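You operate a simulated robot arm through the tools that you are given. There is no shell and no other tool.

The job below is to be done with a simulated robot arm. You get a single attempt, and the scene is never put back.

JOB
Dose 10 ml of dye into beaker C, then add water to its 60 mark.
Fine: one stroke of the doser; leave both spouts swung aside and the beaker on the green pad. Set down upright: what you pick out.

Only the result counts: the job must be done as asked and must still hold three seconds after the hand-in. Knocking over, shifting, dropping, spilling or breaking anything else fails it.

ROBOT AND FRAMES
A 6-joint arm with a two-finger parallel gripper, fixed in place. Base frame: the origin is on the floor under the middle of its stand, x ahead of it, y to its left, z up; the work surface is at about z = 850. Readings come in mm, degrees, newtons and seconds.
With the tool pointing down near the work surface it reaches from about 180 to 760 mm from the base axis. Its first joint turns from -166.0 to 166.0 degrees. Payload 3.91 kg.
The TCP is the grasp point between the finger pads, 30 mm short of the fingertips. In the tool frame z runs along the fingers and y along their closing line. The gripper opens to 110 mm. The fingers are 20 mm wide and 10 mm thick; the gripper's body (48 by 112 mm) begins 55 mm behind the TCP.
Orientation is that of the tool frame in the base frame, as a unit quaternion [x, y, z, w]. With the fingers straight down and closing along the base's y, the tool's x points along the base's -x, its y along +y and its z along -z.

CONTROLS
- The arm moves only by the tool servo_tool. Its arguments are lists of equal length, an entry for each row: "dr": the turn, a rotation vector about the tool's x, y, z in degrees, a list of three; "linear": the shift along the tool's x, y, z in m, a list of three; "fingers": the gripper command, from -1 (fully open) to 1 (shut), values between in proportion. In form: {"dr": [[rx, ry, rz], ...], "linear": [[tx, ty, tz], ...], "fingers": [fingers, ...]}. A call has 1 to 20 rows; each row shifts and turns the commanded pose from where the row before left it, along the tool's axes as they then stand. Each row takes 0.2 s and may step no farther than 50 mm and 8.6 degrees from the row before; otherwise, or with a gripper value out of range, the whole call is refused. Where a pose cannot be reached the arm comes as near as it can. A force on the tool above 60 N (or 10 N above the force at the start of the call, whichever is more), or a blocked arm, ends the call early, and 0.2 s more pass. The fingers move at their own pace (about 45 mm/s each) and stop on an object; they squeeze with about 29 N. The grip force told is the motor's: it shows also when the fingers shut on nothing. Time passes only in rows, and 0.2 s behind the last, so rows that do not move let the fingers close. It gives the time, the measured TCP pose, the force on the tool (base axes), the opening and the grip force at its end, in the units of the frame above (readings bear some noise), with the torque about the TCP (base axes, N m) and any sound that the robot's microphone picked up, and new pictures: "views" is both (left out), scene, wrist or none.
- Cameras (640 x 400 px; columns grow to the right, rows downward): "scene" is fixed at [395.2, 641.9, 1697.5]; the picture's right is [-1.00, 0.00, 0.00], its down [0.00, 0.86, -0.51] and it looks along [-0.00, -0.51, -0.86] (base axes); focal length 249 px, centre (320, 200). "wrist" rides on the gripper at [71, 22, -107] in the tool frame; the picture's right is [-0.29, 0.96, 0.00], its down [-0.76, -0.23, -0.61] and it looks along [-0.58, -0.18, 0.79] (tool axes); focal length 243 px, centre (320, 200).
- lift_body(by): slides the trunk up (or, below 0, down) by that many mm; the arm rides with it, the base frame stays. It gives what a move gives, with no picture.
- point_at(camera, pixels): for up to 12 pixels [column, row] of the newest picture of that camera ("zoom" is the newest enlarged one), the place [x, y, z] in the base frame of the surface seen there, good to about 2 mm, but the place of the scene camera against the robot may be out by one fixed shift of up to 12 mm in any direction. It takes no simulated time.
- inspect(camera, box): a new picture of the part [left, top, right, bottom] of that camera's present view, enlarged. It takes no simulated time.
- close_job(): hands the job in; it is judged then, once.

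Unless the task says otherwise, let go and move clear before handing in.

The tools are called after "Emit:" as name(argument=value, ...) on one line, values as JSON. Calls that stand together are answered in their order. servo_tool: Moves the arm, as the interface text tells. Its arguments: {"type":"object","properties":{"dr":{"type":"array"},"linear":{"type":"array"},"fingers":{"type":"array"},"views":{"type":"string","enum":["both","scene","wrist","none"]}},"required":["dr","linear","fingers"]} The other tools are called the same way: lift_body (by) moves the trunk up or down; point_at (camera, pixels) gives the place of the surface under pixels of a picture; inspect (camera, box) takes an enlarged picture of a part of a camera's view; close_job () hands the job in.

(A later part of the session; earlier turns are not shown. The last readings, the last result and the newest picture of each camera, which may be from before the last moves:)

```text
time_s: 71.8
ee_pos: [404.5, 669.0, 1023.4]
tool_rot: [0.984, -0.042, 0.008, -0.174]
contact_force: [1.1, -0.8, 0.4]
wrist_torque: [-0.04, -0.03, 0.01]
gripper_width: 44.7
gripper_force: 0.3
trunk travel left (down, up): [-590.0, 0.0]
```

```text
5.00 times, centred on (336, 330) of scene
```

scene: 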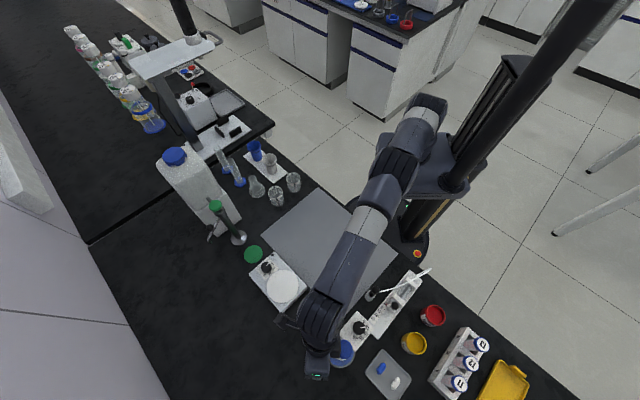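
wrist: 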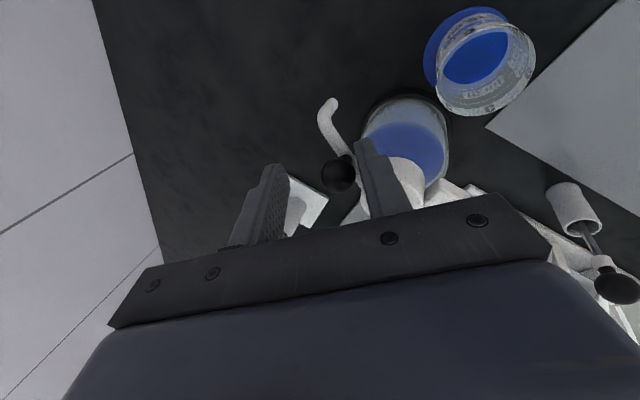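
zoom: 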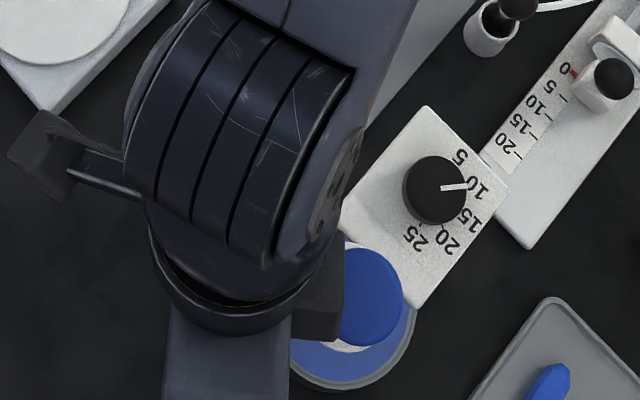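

The spout knob computes to ≈(401.6,664), its original aside position. I'll centre the fingers and withdraw along their direction.

Emit:
servo_tool(dr=[[0, 0, 0], [0, 0, 0], [0, 0, 0], [0, 0, 0], [0, 0, 0], [0, 0, 0]], linear=[[0, 0.007, -0.0025], [0, 0, -0.02], [0, 0, -0.03], [0, 0, -0.04], [0, 0, -0.045], [0, 0, 0]], fingers=[0.2, 0.2, 0.2, 0.2, 0.2, 0.2], views="both")

Emit:
inspect(camera="scene", box=[272, 290, 400, 370])

Emit:
inspect(camera="wrist", box=[300, 0, 460, 100])

```text
time_s: 73.2
ee_pos: [399.0, 617.1, 1151.2]
tool_rot: [0.984, -0.043, 0.008, -0.173]
contact_force: [0.7, 0.4, 0.2]
wrist_torque: [0.0, -0.01, 0.0]
gripper_width: 43.8
gripper_force: 0.0
trunk travel left (down, up): [-590.0, 0.0]
```

scene: 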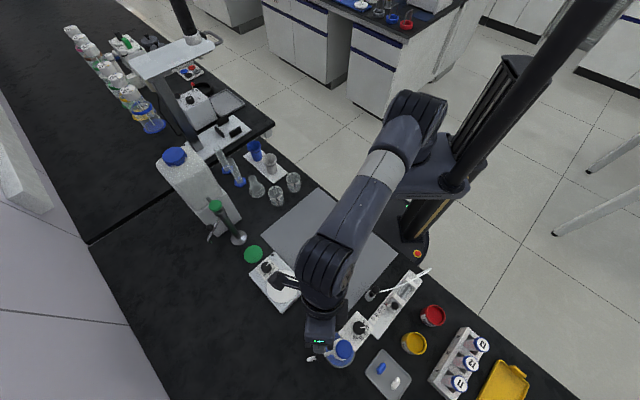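
wrist: 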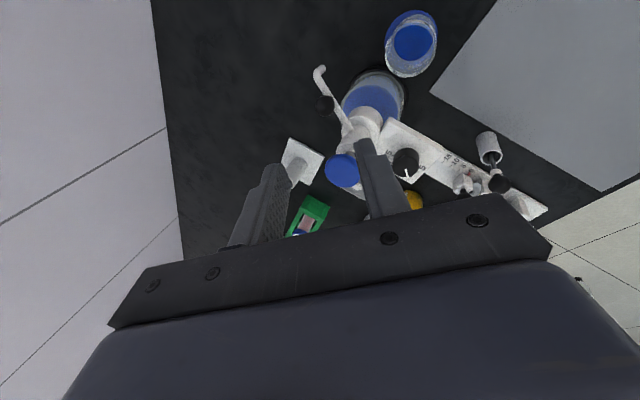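

```text
5.00 times, centred on (336, 330) of scene
```

zoom: 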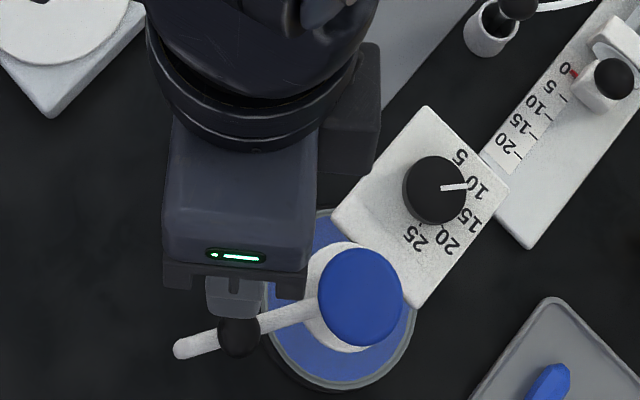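

```text
4.00 times, centred on (380, 50) of wrist
```

zoom: 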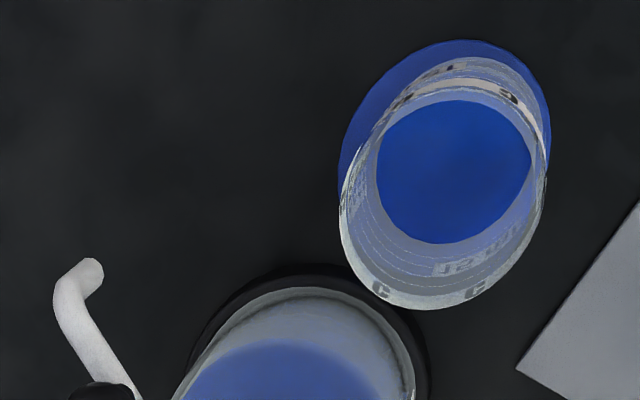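

The doser spout is aside again and the dial untouched; the beaker holds dye. Now I level the tool, turn to yaw 125° and go above the beaker to pick it up.

Emit:
servo_tool(dr=[[0, 0, 0], [0, 0, 0], [-6.67, 0, 0], [-6.67, 0, 0], [-6.66, 0, 0], [0, 0, 8.33], [0, 0, 8.33], [0, 0, 8.33], [0, 0, 8.33], [0, 0, 8.33], [0, 0, 8.35], [0, 0, 0], [0, 0, 0]], linear=[[0.00525, 0.02515, 0.0234], [0.00525, 0.02515, 0.0234], [0, 0, 0], [0, 0, 0], [0, 0, 0], [0, 0, 0], [0, 0, 0], [0, 0, 0], [0, 0, 0], [0, 0, 0], [0, 0, 0], [0, 0, 0], [0, 0, 0]], fingers=[0.2, 0.2, 0.0, -0.2, -0.2, -0.2, -0.2, -0.2, -0.2, -0.2, -0.2, -0.2, -0.2], views="both")

Emit:
inspect(camera="wrist", box=[240, 30, 400, 130])

```text
time_s: 76.0
ee_pos: [409.2, 585.5, 1089.2]
tool_rot: [0.886, -0.463, 0.001, 0.0]
contact_force: [-0.2, 0.0, 0.4]
wrist_torque: [-0.01, 0.01, -0.03]
gripper_width: 65.8
gripper_force: 0.1
trunk travel left (down, up): [-590.0, 0.0]
```

scene: 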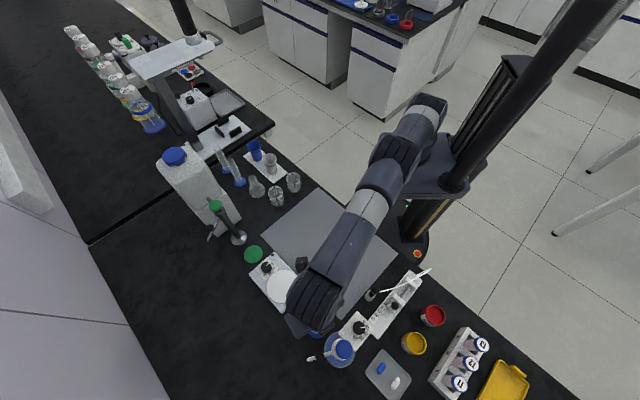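
wrist: 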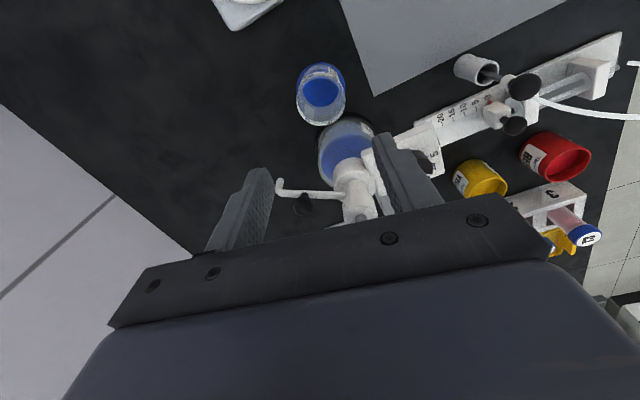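

```text
4.00 times, centred on (320, 80) of wrist
```

zoom: 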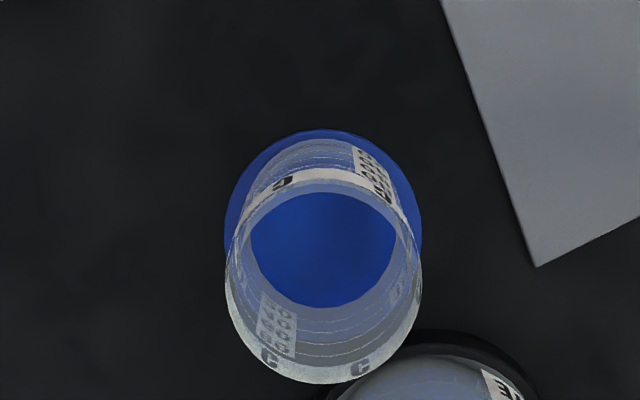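

The beaker rim is within ~1.7 mm of the finger axis. Correcting and descending around the beaker.

Emit:
servo_tool(dr=[[0, 0, 0], [0, 0, 0], [0, 0, 0], [0, 0, 0], [0, 0, 0], [0, 0, 0]], linear=[[0, 0.0015, 0.03], [0, 0, 0.04], [0, 0, 0.035], [0, 0, 0.025], [0, 0, 0], [0, 0, 0]], fingers=[-0.2, -0.2, -0.2, -0.2, -0.2, -0.2], views="both")

Emit:
inspect(camera="wrist", box=[220, 60, 420, 210])

```text
time_s: 77.4
ee_pos: [407.3, 583.5, 960.1]
tool_rot: [0.887, -0.461, 0.0, 0.0]
contact_force: [-0.5, -0.2, 0.2]
wrist_torque: [0.01, -0.06, 0.01]
gripper_width: 65.9
gripper_force: 0.1
trunk travel left (down, up): [-590.0, 0.0]
```

scene: 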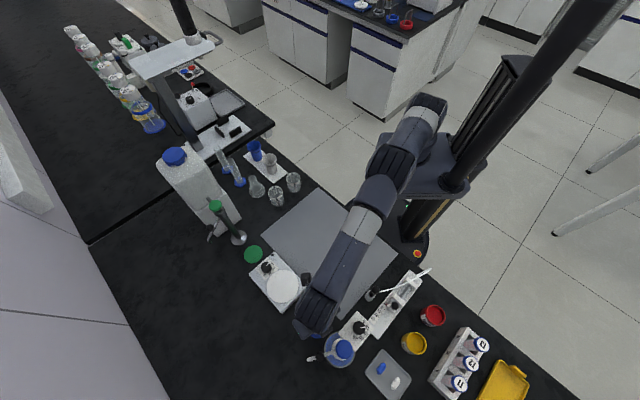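
wrist: 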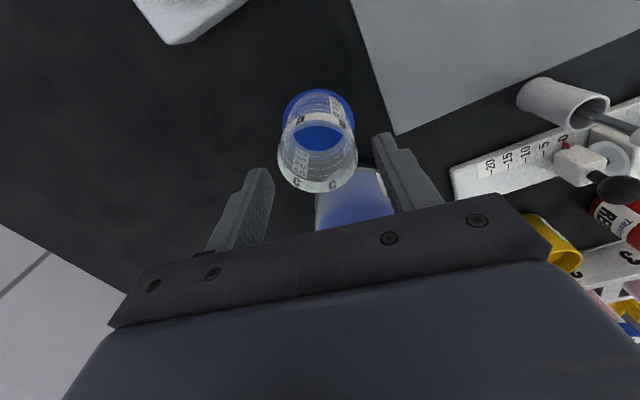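

```text
2.67 times, centred on (320, 135) of wrist
```

zoom: 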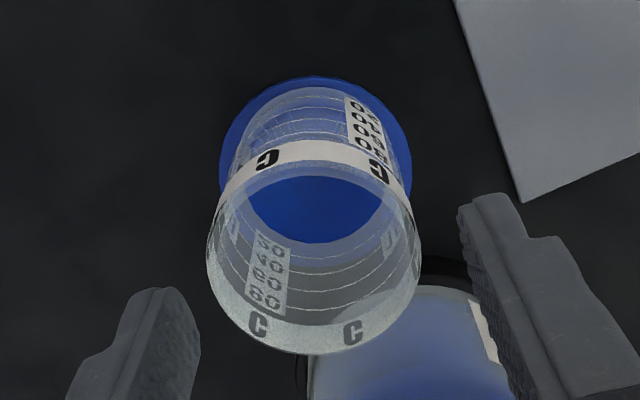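

Small offsets remain (≈−2 mm tool x, −1.2 mm tool y); correcting while descending to grip height.

Emit:
servo_tool(dr=[[0, 0, 0], [0, 0, 0], [0, 0, 0], [0, 0, 0], [0, 0, 0], [0, 0, 0]], linear=[[-0.002, -0.0012, 0.01], [0, 0, 0.025], [0, 0, 0.02], [0, 0, 0.0145], [0, 0, 0], [0, 0, 0]], fingers=[-0.2, -0.2, -0.2, -0.2, -0.2, -0.2], views="wrist")

Emit:
inspect(camera="wrist", box=[220, 80, 420, 230])

```text
time_s: 78.8
ee_pos: [409.6, 586.1, 888.4]
tool_rot: [0.887, -0.461, 0.0, 0.0]
contact_force: [0.4, 1.3, 0.2]
wrist_torque: [0.02, -0.02, 0.0]
gripper_width: 66.0
gripper_force: 0.1
trunk travel left (down, up): [-590.0, 0.0]
```

wrist: 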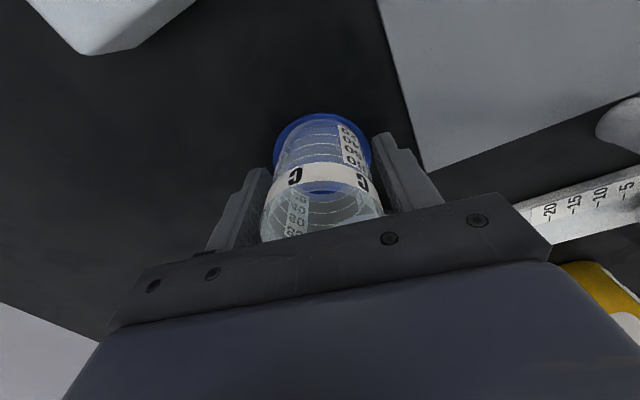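

```text
2.67 times, centred on (320, 155) of wrist
```

zoom: 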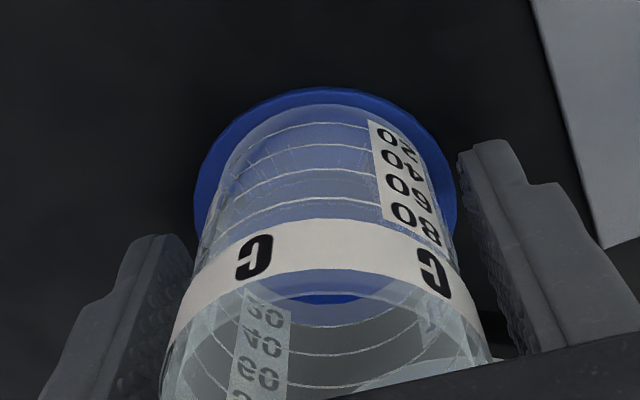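

The beaker is between the fingers at z≈888. Closing gently.

Emit:
servo_tool(dr=[[0, 0, 0], [0, 0, 0], [0, 0, 0], [0, 0, 0], [0, 0, 0], [0, 0, 0]], linear=[[0, 0, -0.0015], [0, 0, 0], [0, 0, 0], [0, 0, 0], [0, 0, 0], [0, 0, 0]], fingers=[0.0, 0.06, 0.1, 0.14, 0.2, 0.2], views="wrist")

```text
time_s: 80.2
ee_pos: [408.5, 586.7, 890.6]
tool_rot: [0.887, -0.462, -0.001, 0.0]
contact_force: [0.2, -0.4, -0.5]
wrist_torque: [0.0, -0.01, 0.0]
gripper_width: 47.7
gripper_force: 29.5
trunk travel left (down, up): [-590.0, 0.0]
```

wrist: 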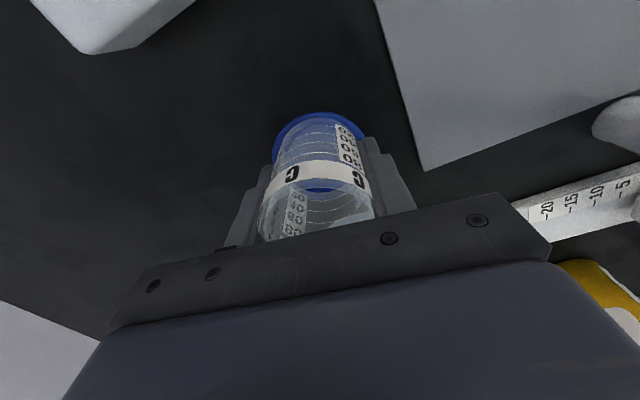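

Beaker gripped (47.7 mm, 29.5 N). Lifting gently and carrying it back over the mat.

Emit:
servo_tool(dr=[[0, 0, 0], [0, 0, 0], [0, 0, 0], [0, 0, 0], [0, 0, 0], [0, 0, 0], [0, 0, 0], [0, 0, 0], [0, 0, 0], [0, 0, 0], [0, 0, 0], [0, 0, 0], [0, 0, 0], [0, 0, 0], [0, 0, 0], [0, 0, 0], [0, 0, 0]], linear=[[0, 0, -0.005], [0, 0, -0.015], [0, 0, -0.025], [0, 0, -0.03], [0, 0, -0.03], [0, 0, -0.025], [0, 0, -0.01], [0.01, 0.0033, 0], [0.02, 0.0066, 0], [0.026, 0.0085, 0], [0.026, 0.0085, 0], [0.026, 0.0085, 0], [0.026, 0.0085, 0], [0.026, 0.0085, 0], [0.024, 0.008, 0], [0.012, 0.004, 0], [0, 0, 0]], fingers=[0.2, 0.2, 0.2, 0.2, 0.2, 0.2, 0.2, 0.2, 0.2, 0.2, 0.2, 0.2, 0.2, 0.2, 0.2, 0.2, 0.2], views="both")

Emit:
inspect(camera="scene", box=[272, 290, 400, 370])

```text
time_s: 83.8
ee_pos: [468.0, 391.3, 1030.1]
tool_rot: [0.887, -0.462, 0.0, 0.001]
contact_force: [-0.6, -0.1, -1.0]
wrist_torque: [-0.02, -0.03, -0.01]
gripper_width: 47.7
gripper_force: 28.9
trunk travel left (down, up): [-590.0, 0.0]
```

scene: 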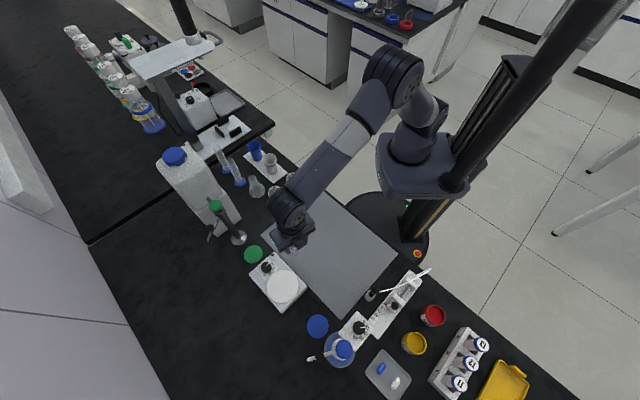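
wrist: 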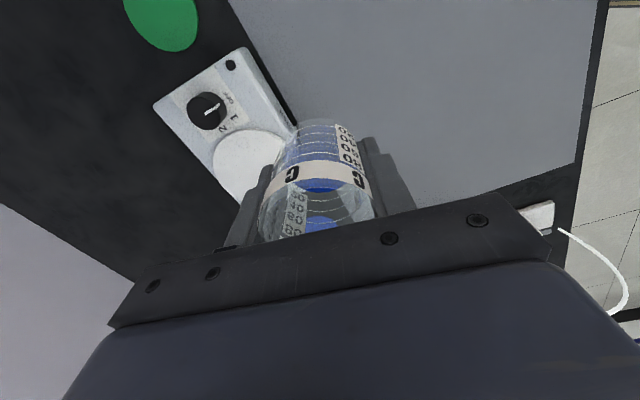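

```text
5.00 times, centred on (336, 330) of scene
```

zoom: 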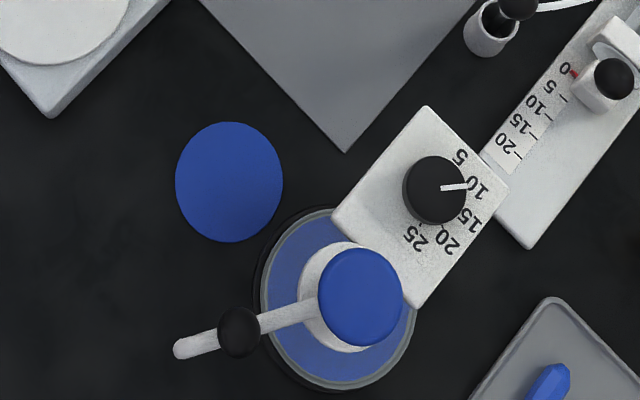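

All fine there: blue pad empty, doser spout aside, dial at 10. Turning to yaw −20° in place with the beaker held over the mat.

Emit:
servo_tool(dr=[[0, 0, 8.05], [0, 0, 8.05], [0, 0, 8.05], [0, 0, 8.05], [0, 0, 8.05], [0, 0, 8.05], [0, 0, 8.05], [0, 0, 8.05], [0, 0, 8.05], [0, 0, 8.05], [0, 0, 8.05], [0, 0, 8.05], [0, 0, 8.05], [0, 0, 8.05], [0, 0, 8.05], [0, 0, 8.05], [0, 0, 8.05], [0, 0, 8.05], [0, 0, 0]], linear=[[0, 0, 0], [0, 0, 0], [0, 0, 0], [0, 0, 0], [0, 0, 0], [0, 0, 0], [0, 0, 0], [0, 0, 0], [0, 0, 0], [0, 0, 0], [0, 0, 0], [0, 0, 0], [0, 0, 0], [0, 0, 0], [0, 0, 0], [0, 0, 0], [0, 0, 0], [0, 0, 0], [0, 0, 0]], fingers=[0.2, 0.2, 0.2, 0.2, 0.2, 0.2, 0.2, 0.2, 0.2, 0.2, 0.2, 0.2, 0.2, 0.2, 0.2, 0.2, 0.2, 0.2, 0.2], views="both")

Emit:
inspect(camera="scene", box=[196, 190, 300, 270])

```text
time_s: 87.8
ee_pos: [466.1, 388.1, 1031.2]
tool_rot: [0.174, 0.985, 0.0, 0.0]
contact_force: [0.2, -0.1, -0.6]
wrist_torque: [-0.01, 0.0, 0.03]
gripper_width: 47.5
gripper_force: 28.9
trunk travel left (down, up): [-590.0, 0.0]
```

scene: 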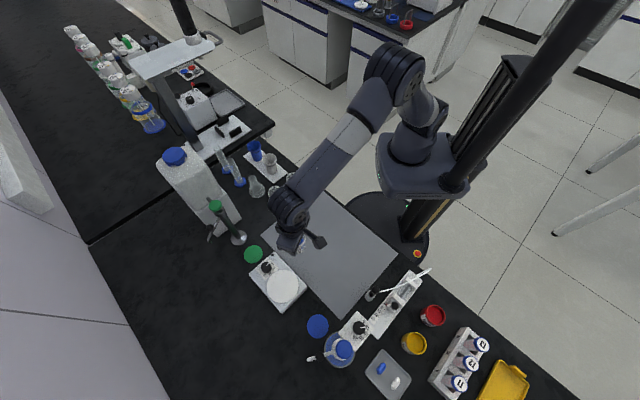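
wrist: 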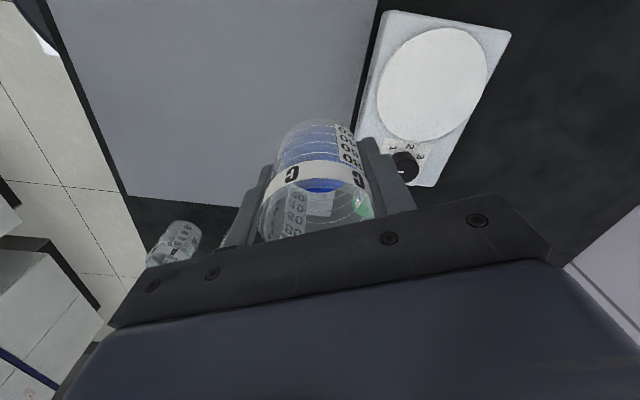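

```text
5.00 times, centred on (248, 230) of scene
```

zoom: 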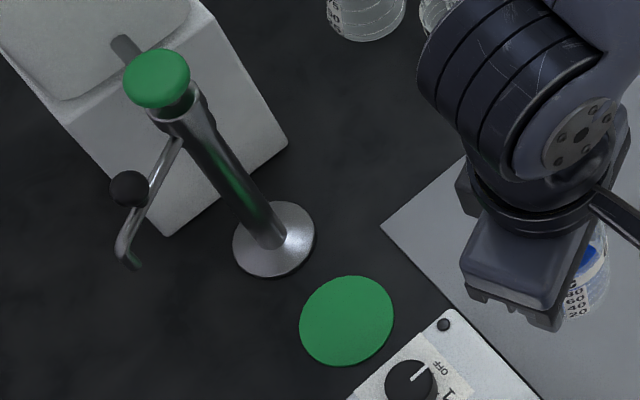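

The scene shows the green pad free and the hotplate's near corner at zoom (445,312). I'll measure clearances around the pad.

Emit:
point_at(camera="zoom", pixels=[[346, 320], [445, 312], [350, 394], [410, 385], [275, 240], [125, 260], [130, 188], [157, 78], [180, 140], [455, 340], [128, 238], [165, 160]])

```text
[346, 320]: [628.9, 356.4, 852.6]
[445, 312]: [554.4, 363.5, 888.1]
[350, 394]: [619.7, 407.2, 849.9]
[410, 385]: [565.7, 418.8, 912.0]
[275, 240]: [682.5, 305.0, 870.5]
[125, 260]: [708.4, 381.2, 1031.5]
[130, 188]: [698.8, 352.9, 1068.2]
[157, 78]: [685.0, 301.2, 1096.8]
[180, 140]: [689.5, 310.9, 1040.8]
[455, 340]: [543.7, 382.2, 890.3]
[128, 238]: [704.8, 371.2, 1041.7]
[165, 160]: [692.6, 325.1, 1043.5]
```

Post axis ≈(689.5,304.5), spout at 73.6° (knob ≈(704,357), top z≈1068), green pad (631,362) at 135.5° from the post. Wrist clearances are adequate, so I carry the beaker over the green pad at z≈1031.

Emit:
servo_tool(dr=[[0, 0, 0], [0, 0, 0], [0, 0, 0], [0, 0, 0], [0, 0, 0], [0, 0, 0], [0, 0, 0], [0, 0, 0], [0, 0, 0], [0, 0, 0], [0, 0, 0]], linear=[[-0.009, 0.0018, 0], [-0.019, 0.0037, 0], [-0.022, 0.0043, 0], [-0.022, 0.0043, 0], [-0.022, 0.0043, 0], [-0.022, 0.0043, 0], [-0.022, 0.0043, 0], [-0.017, 0.0033, 0], [-0.008, 0.0015, 0], [0, 0, 0], [0, 0, 0]], fingers=[0.2, 0.2, 0.2, 0.2, 0.2, 0.2, 0.2, 0.2, 0.2, 0.2, 0.2], views="both")

Emit:
inspect(camera="scene", box=[196, 190, 300, 270])

Emit:
inspect(camera="wrist", box=[240, 60, 400, 160])

```text
time_s: 90.2
ee_pos: [632.0, 363.6, 1032.2]
tool_rot: [0.173, 0.985, 0.0, 0.0]
contact_force: [0.1, -0.4, -1.0]
wrist_torque: [0.0, 0.02, -0.01]
gripper_width: 47.7
gripper_force: 29.1
trunk travel left (down, up): [-590.0, 0.0]
```

scene: 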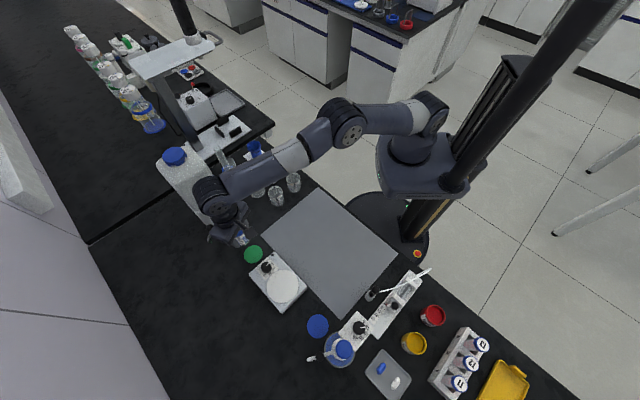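
wrist: 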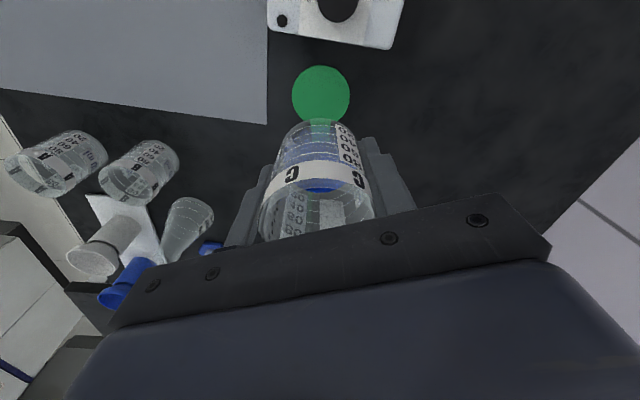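

```text
5.00 times, centred on (248, 230) of scene
```

zoom: 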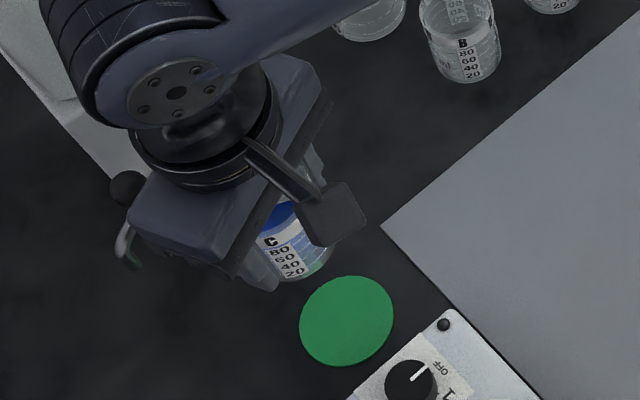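

```text
4.00 times, centred on (320, 110) of wrist
```

zoom: 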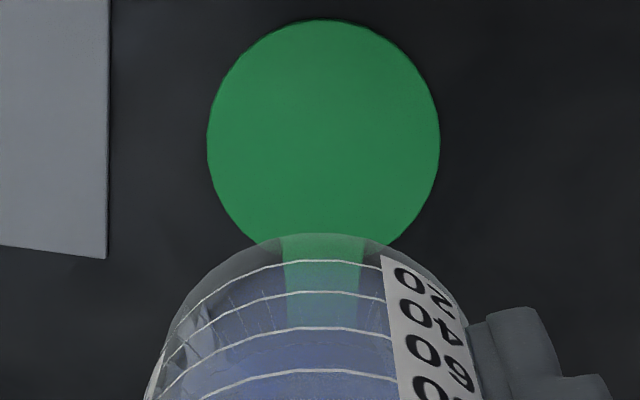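

The pad is centred under the beaker within ~2 mm (pad col 320.9 vs axis 319.5). I'll lower to z≈960 first and re-check the wrist's distance to the post.

Emit:
servo_tool(dr=[[0, 0, 0], [0, 0, 0], [0, 0, 0], [0, 0, 0], [0, 0, 0], [0, 0, 0]], linear=[[0, 0.001, 0.01], [0, 0, 0.02], [0, 0, 0.02], [0, 0, 0.02], [0, 0, 0], [0, 0, 0]], fingers=[0.2, 0.2, 0.2, 0.2, 0.2, 0.2], views="both")

Emit:
inspect(camera="scene", box=[180, 170, 308, 250])

Emit:
inspect(camera="wrist", box=[240, 60, 400, 160])

```text
time_s: 91.6
ee_pos: [632.8, 365.4, 959.1]
tool_rot: [0.173, 0.985, 0.0, 0.001]
contact_force: [0.7, 0.0, -1.1]
wrist_torque: [0.01, 0.01, -0.01]
gripper_width: 47.5
gripper_force: 28.9
trunk travel left (down, up): [-590.0, 0.0]
```

scene: 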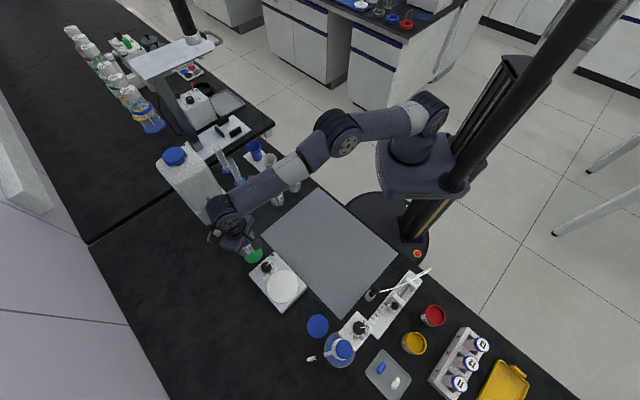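
wrist: 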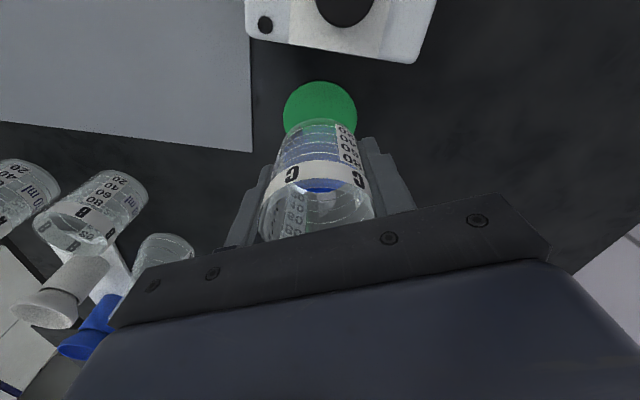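

```text
5.00 times, centred on (244, 210) of scene
```

zoom: 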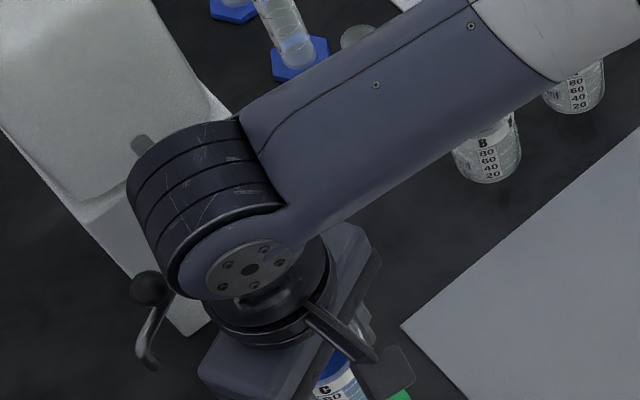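

```text
4.00 times, centred on (320, 110) of wrist
```

zoom: 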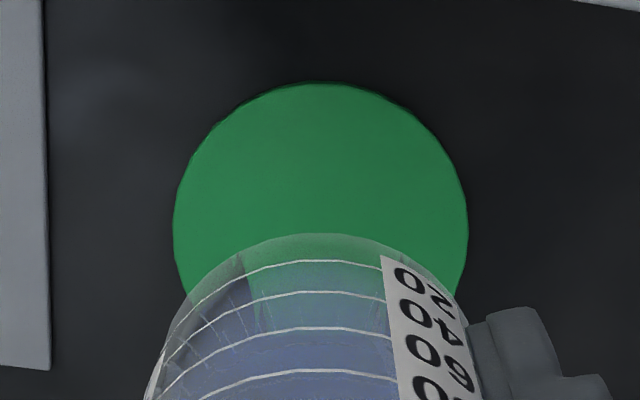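

Alignment is good to ~2 mm; wrist housing keeps ≥10–15 mm from knob and post. I'll correct +1.5 mm in tool x and lower to just above the pad.

Emit:
servo_tool(dr=[[0, 0, 0], [0, 0, 0], [0, 0, 0], [0, 0, 0], [0, 0, 0], [0, 0, 0], [0, 0, 0]], linear=[[0.0015, 0, 0.008], [0, 0, 0.018], [0, 0, 0.018], [0, 0, 0.014], [0, 0, 0.007], [0, 0, 0], [0, 0, 0]], fingers=[0.2, 0.2, 0.2, 0.2, 0.2, 0.2, 0.2], views="both")

Emit:
inspect(camera="scene", box=[180, 170, 308, 250])

Emit:
inspect(camera="wrist", box=[240, 80, 400, 180])

```text
time_s: 93.2
ee_pos: [629.4, 364.0, 897.0]
tool_rot: [0.174, 0.985, 0.0, 0.0]
contact_force: [-0.2, -0.9, -1.2]
wrist_torque: [-0.03, 0.0, 0.03]
gripper_width: 47.7
gripper_force: 29.2
trunk travel left (down, up): [-590.0, 0.0]
```

scene: 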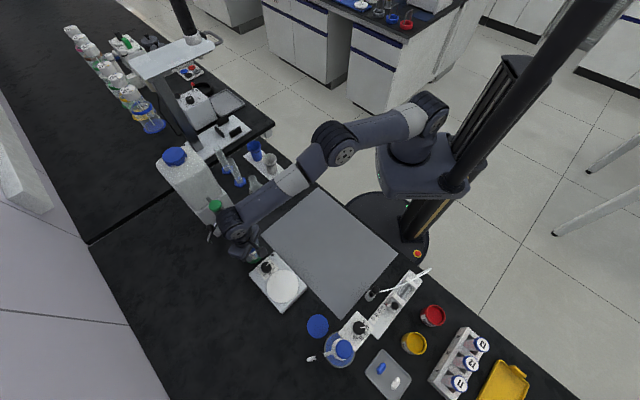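
wrist: 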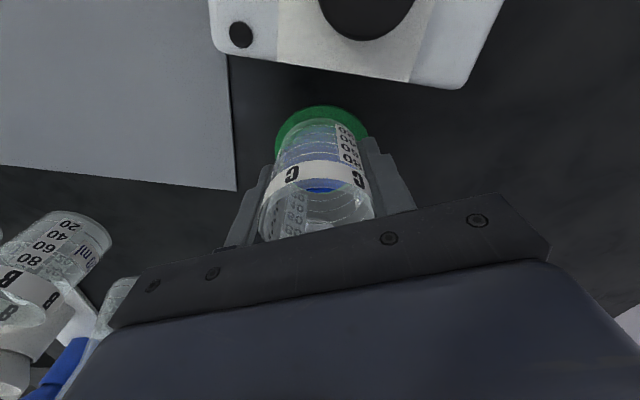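

```text
5.00 times, centred on (244, 210) of scene
```

zoom: 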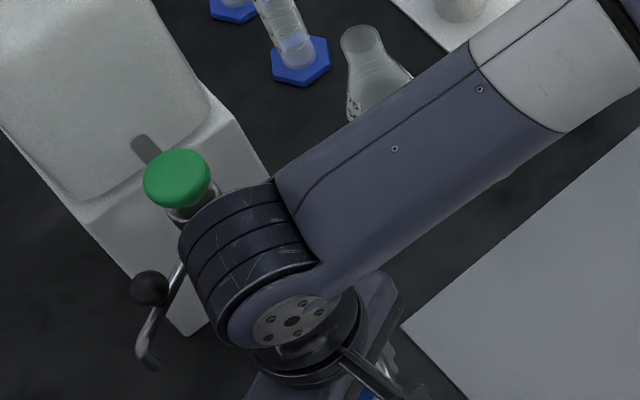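

```text
4.00 times, centred on (320, 130) of wrist
```

zoom: 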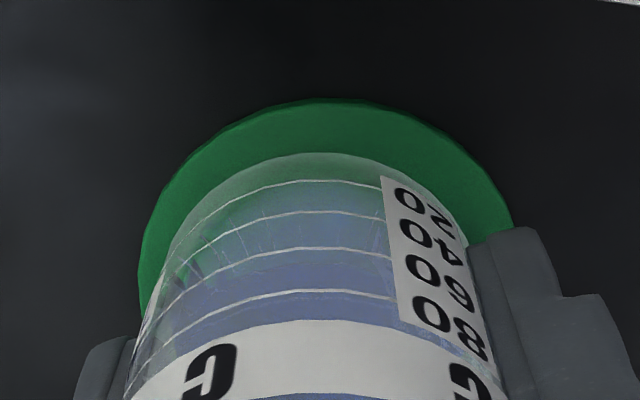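

Still clear (forces ~1 N), z=897. Shifting ~1.2 mm in tool y and lowering the last millimetres.

Emit:
servo_tool(dr=[[0, 0, 0], [0, 0, 0], [0, 0, 0], [0, 0, 0], [0, 0, 0]], linear=[[0, 0.0012, 0.002], [0, 0, 0.0015], [0, 0, 0.001], [0, 0, 0], [0, 0, 0]], fingers=[0.2, 0.2, 0.2, 0.2, 0.2], views="none")

```text
time_s: 94.4
ee_pos: [630.1, 365.3, 890.8]
tool_rot: [0.173, 0.985, 0.0, 0.0]
contact_force: [-0.5, 0.6, -0.9]
wrist_torque: [0.04, 0.03, 0.03]
gripper_width: 47.6
gripper_force: 28.9
trunk travel left (down, up): [-590.0, 0.0]
```

Emit:
servo_tool(dr=[[0, 0, 0], [0, 0, 0], [0, 0, 0]], linear=[[0, 0, 0.001], [0, 0, 0], [0, 0, 0]], fingers=[0.2, 0.2, 0.2], views="none")

```text
time_s: 95.2
ee_pos: [629.2, 366.6, 891.0]
tool_rot: [0.173, 0.985, 0.0, 0.0]
contact_force: [0.2, -0.9, -0.6]
wrist_torque: [0.0, -0.02, 0.0]
gripper_width: 47.7
gripper_force: 28.7
trunk travel left (down, up): [-590.0, 0.0]
```

Still no contact at z≈891; lowering another millimetre at a time.

Emit:
servo_tool(dr=[[0, 0, 0], [0, 0, 0], [0, 0, 0]], linear=[[0, 0, 0.0012], [0, 0, 0], [0, 0, 0]], fingers=[0.2, 0.2, 0.2], views="wrist")

Emit:
inspect(camera="wrist", box=[240, 80, 400, 180])

```text
time_s: 96.0
ee_pos: [630.1, 366.6, 889.9]
tool_rot: [0.173, 0.985, 0.0, 0.0]
contact_force: [1.1, 1.8, 4.9]
wrist_torque: [0.05, 0.0, 0.03]
gripper_width: 47.6
gripper_force: 28.9
trunk travel left (down, up): [-590.0, 0.0]
```

wrist: 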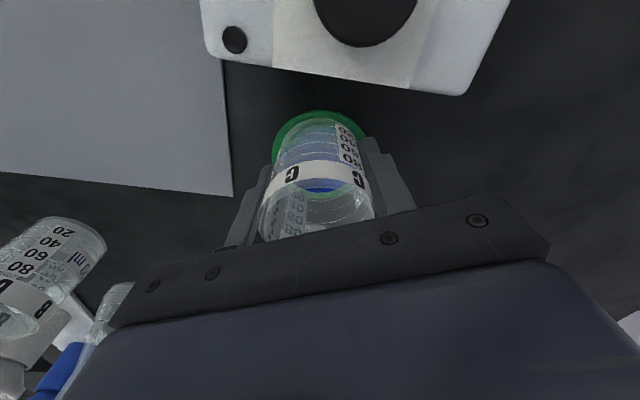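

```text
4.00 times, centred on (320, 130) of wrist
```

zoom: 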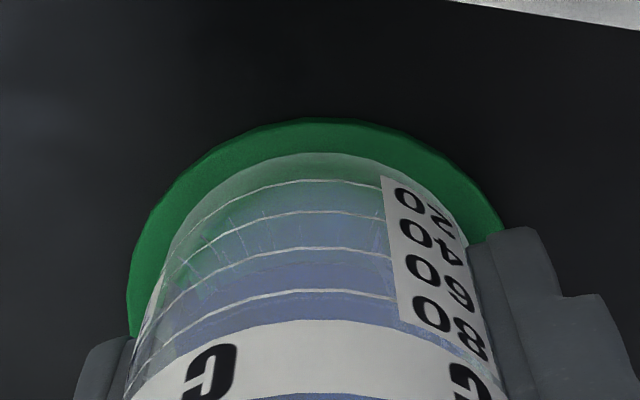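

Contact (4.9 N) with the beaker centred on the green pad. Opening slowly and rising straight up.

Emit:
servo_tool(dr=[[0, 0, 0], [0, 0, 0], [0, 0, 0], [0, 0, 0], [0, 0, 0], [0, 0, 0], [0, 0, 0], [0, 0, 0], [0, 0, 0], [0, 0, 0], [0, 0, 0]], linear=[[0, 0, -0.0005], [0, 0, 0], [0, 0, 0], [0, 0, 0], [0, 0, -0.02], [0, 0, -0.04], [0, 0, -0.045], [0, 0, -0.045], [0.02, 0, -0.04], [0.03, 0, 0], [0, 0, 0]], fingers=[0.1, 0.0, -0.2, -0.2, -0.2, -0.2, -0.2, -0.2, -0.2, -0.2, -0.2], views="both")

Emit:
inspect(camera="scene", box=[196, 190, 300, 270])

Emit:
inspect(camera="wrist", box=[280, 0, 480, 125])

```text
time_s: 98.4
ee_pos: [582.4, 380.4, 1082.7]
tool_rot: [0.174, 0.985, 0.0, -0.001]
contact_force: [0.8, -0.2, -0.2]
wrist_torque: [0.01, -0.01, 0.0]
gripper_width: 66.1
gripper_force: 0.1
trunk travel left (down, up): [-590.0, 0.0]
```

scene: 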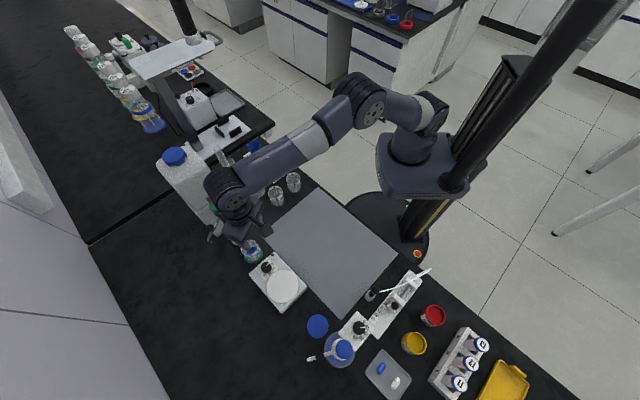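
wrist: 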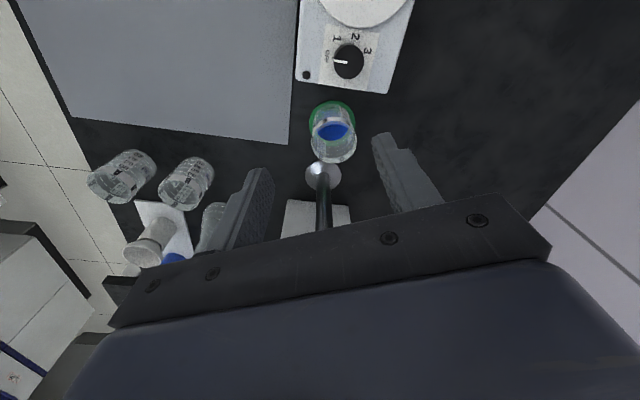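

```text
5.00 times, centred on (248, 230) of scene
```

zoom: 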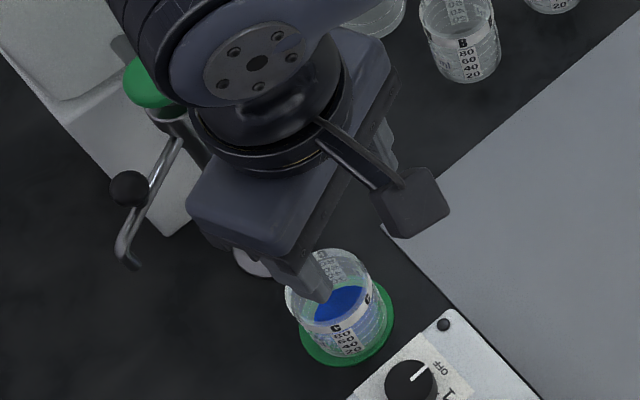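

```text
3.20 times, centred on (380, 62) of wrist
```

zoom: 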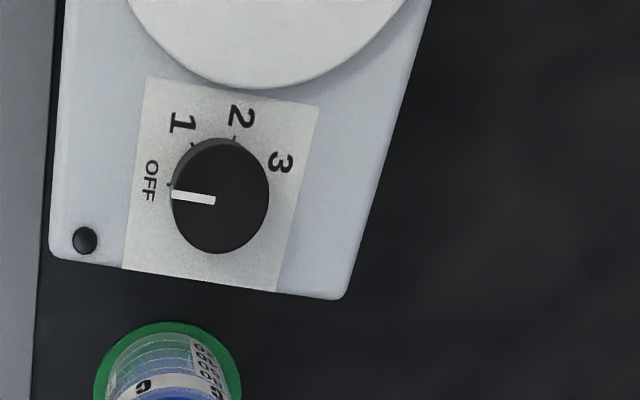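

Beaker C stands on the green pad with its scale facing the scene camera. Next I rise, turn to yaw 85° and tilt 25° so the fingers can straddle the water spout's knob (≈(704.5,357,1059)).

Emit:
servo_tool(dr=[[0, 0, 0], [0, 0, -8.08], [0, 0, -8.08], [0, 0, -8.08], [0, 0, -8.08], [0, 0, -8.08], [0, 0, -8.08], [0, 0, -8.08], [0, 0, -8.08], [0, 0, -8.08], [0, 0, -8.08], [0, 0, -8.08], [0, 0, -8.08], [0, 0, -8.04], [8.33, 0, 0], [8.33, 0, 0], [8.34, 0, 0], [0, 0, 0]], linear=[[0, 0, -0.045], [0, 0, 0], [0, 0, 0], [0, 0, 0], [0, 0, 0], [0, 0, 0], [0, 0, 0], [0, 0, 0], [0, 0, 0], [0, 0, 0], [0, 0, 0], [0, 0, 0], [0, 0, 0], [0, 0, 0], [0, 0, 0], [0, 0, 0], [0, 0, 0], [0, 0, 0]], fingers=[0.2, 0.2, 0.2, 0.2, 0.2, 0.2, 0.2, 0.2, 0.2, 0.2, 0.2, 0.2, 0.2, 0.2, 0.2, 0.2, 0.2, 0.2], views="both")

Emit:
inspect(camera="scene", box=[180, 180, 308, 270])

```text
time_s: 102.2
ee_pos: [582.5, 382.8, 1125.4]
tool_rot: [-0.66, 0.719, -0.159, 0.147]
contact_force: [-0.3, 0.3, 0.1]
wrist_torque: [-0.01, 0.01, 0.04]
gripper_width: 44.0
gripper_force: 0.0
trunk travel left (down, up): [-590.0, 0.0]
```

scene: 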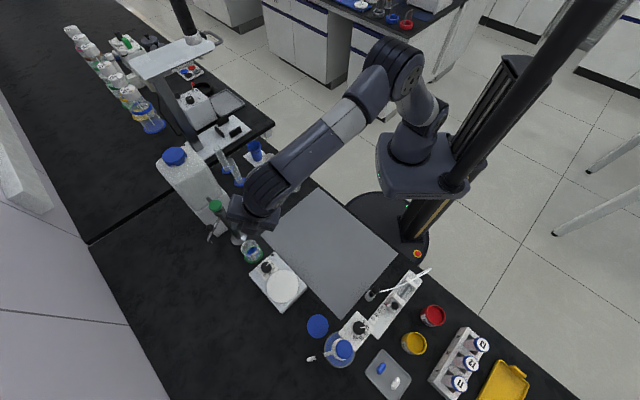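
wrist: 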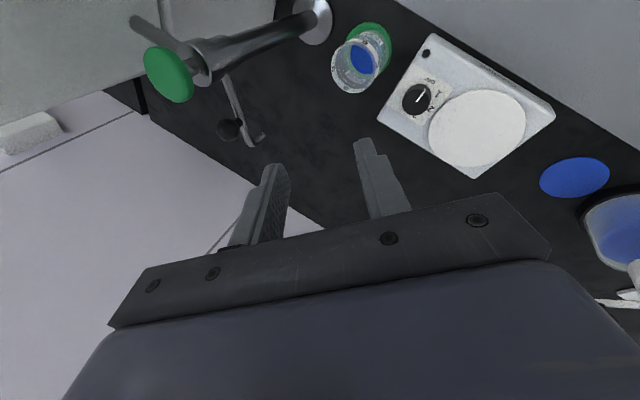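

```text
4.44 times, centred on (244, 225) of scene
```

zoom: 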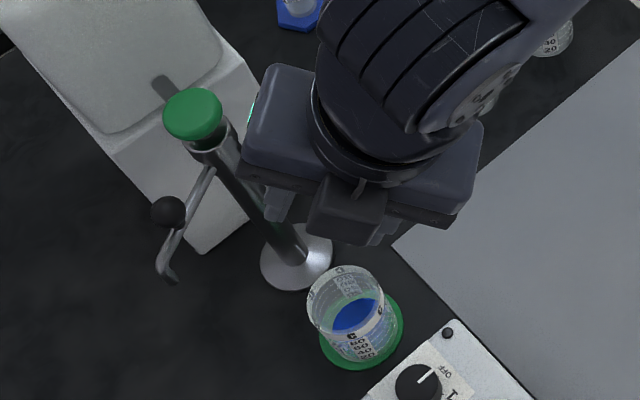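

Orientation is as planned. The wrist view shows the water post: cap (168,75), knob (229,130), spout tip (262,142). I'll measure them from here.

Emit:
inspect(camera="wrist", box=[130, 20, 290, 160])

Emit:
point_at(camera="wrist", pixels=[[229, 130], [222, 126], [262, 140], [247, 140], [232, 95], [168, 75], [150, 70], [187, 80], [170, 50], [366, 60], [314, 18], [240, 110]])

```text
2.86 times, centred on (210, 90) of wrist
```

zoom: 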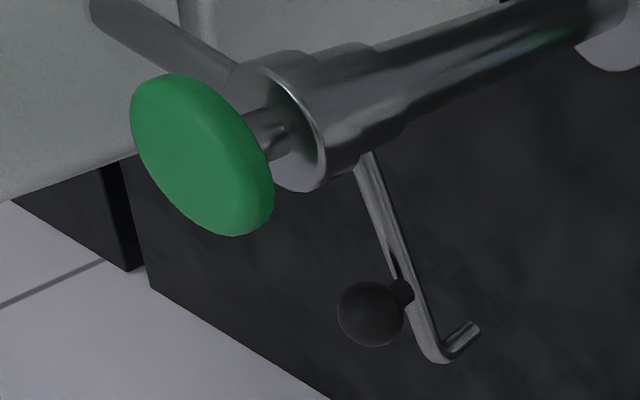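

```text
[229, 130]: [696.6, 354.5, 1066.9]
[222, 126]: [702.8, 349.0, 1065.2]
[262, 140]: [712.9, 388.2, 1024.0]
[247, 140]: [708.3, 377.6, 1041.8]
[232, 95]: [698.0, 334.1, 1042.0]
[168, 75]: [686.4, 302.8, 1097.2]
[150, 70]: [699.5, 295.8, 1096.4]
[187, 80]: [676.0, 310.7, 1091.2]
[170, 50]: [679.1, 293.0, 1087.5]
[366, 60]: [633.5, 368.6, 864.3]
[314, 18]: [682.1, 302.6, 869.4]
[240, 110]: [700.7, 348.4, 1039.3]
```

Knob centre resolves to ≈(704,356,1060), post axis ≈(688,303.5). Moving to the pre-approach point 60 mm back along the finger direction.

Emit:
servo_tool(dr=[[0, 0, 0], [0, 0, 0], [0, 0, 0], [0, 0, 0], [0, 0, 0]], linear=[[0.0054, -0.028, 0.0127], [0.0054, -0.028, 0.0127], [0.0054, -0.028, 0.0127], [0, 0, 0], [0, 0, 0]], fingers=[0.2, 0.2, 0.2, 0.2, 0.2], views="both")

Emit:
inspect(camera="wrist", box=[220, 60, 420, 210])

Emit:
inspect(camera="scene", box=[180, 180, 308, 270])

```text
time_s: 103.4
ee_pos: [675.6, 358.3, 1125.4]
tool_rot: [-0.66, 0.719, -0.158, 0.147]
contact_force: [-0.2, -0.2, -0.3]
wrist_torque: [0.02, 0.0, 0.0]
gripper_width: 44.2
gripper_force: 0.1
trunk travel left (down, up): [-590.0, 0.0]
```

scene: 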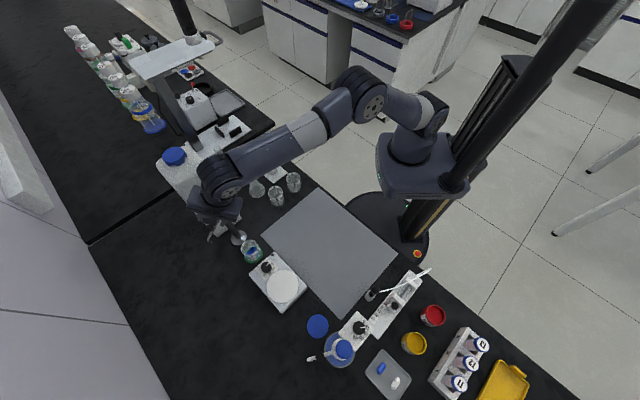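
wrist: 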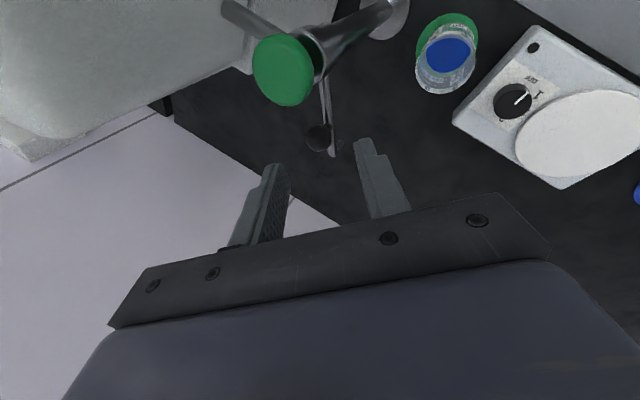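

```text
2.67 times, centred on (320, 135) of wrist
```

zoom: 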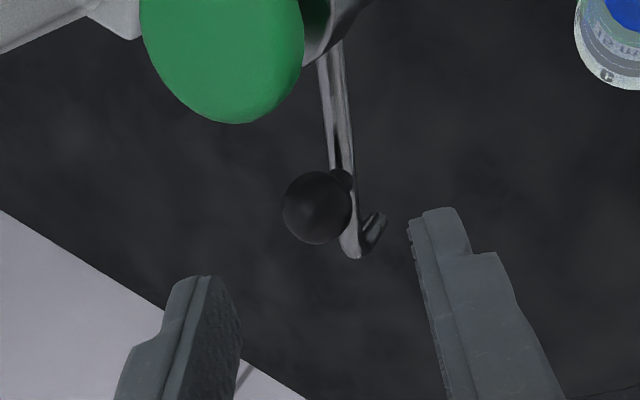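

```text
4.44 times, centred on (244, 225) of scene
```

zoom: 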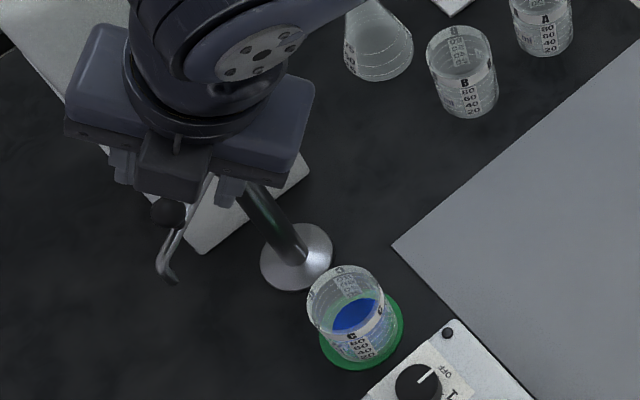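

The knob (wrist (319,138)) lies right on the finger axis. Approaching 60 mm along the fingers.

Emit:
servo_tool(dr=[[0, 0, 0], [0, 0, 0], [0, 0, 0], [0, 0, 0], [0, 0, 0], [0, 0, 0]], linear=[[0, 0, 0.02], [0, 0, 0.016], [0, 0, 0.012], [0, 0, 0.01], [0, 0, 0], [0, 0, 0]], fingers=[0.2, 0.2, 0.2, 0.2, 0.2, 0.2], views="both")

Emit:
inspect(camera="wrist", box=[220, 60, 420, 210])

Emit:
inspect(camera="scene", box=[180, 180, 308, 270])

```text
time_s: 104.8
ee_pos: [697.8, 356.7, 1074.9]
tool_rot: [-0.66, 0.72, -0.159, 0.146]
contact_force: [0.7, 0.3, 0.6]
wrist_torque: [0.0, -0.02, 0.0]
gripper_width: 44.0
gripper_force: 0.0
trunk travel left (down, up): [-590.0, 0.0]
```

scene: 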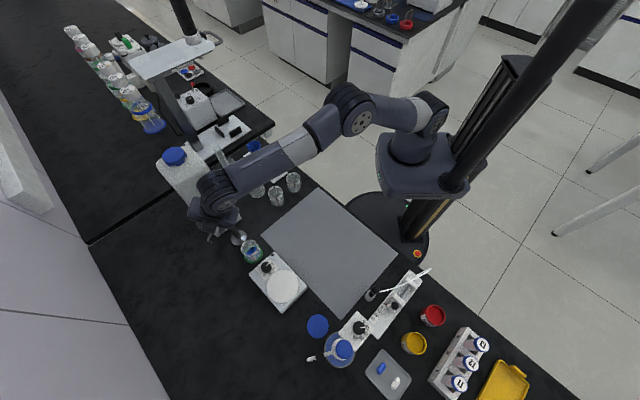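
wrist: 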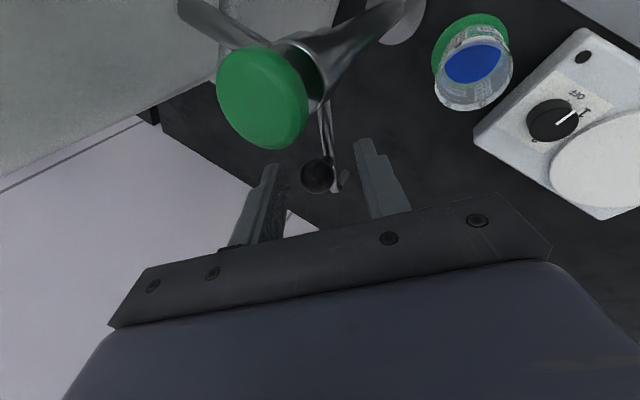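

```text
2.67 times, centred on (320, 135) of wrist
```

zoom: 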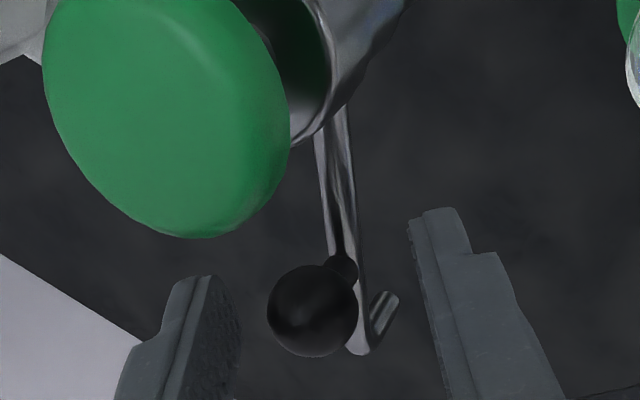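

```text
4.44 times, centred on (244, 225) of scene
```

zoom: 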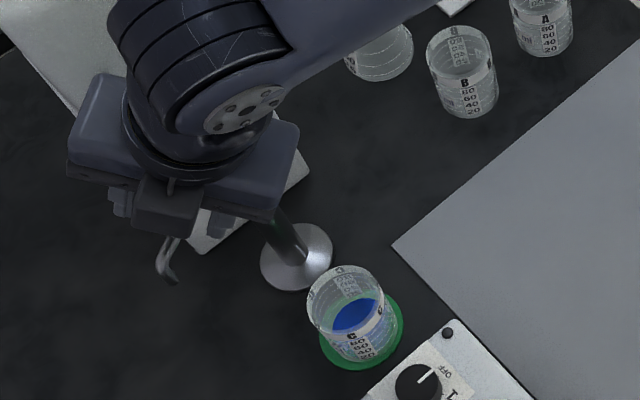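

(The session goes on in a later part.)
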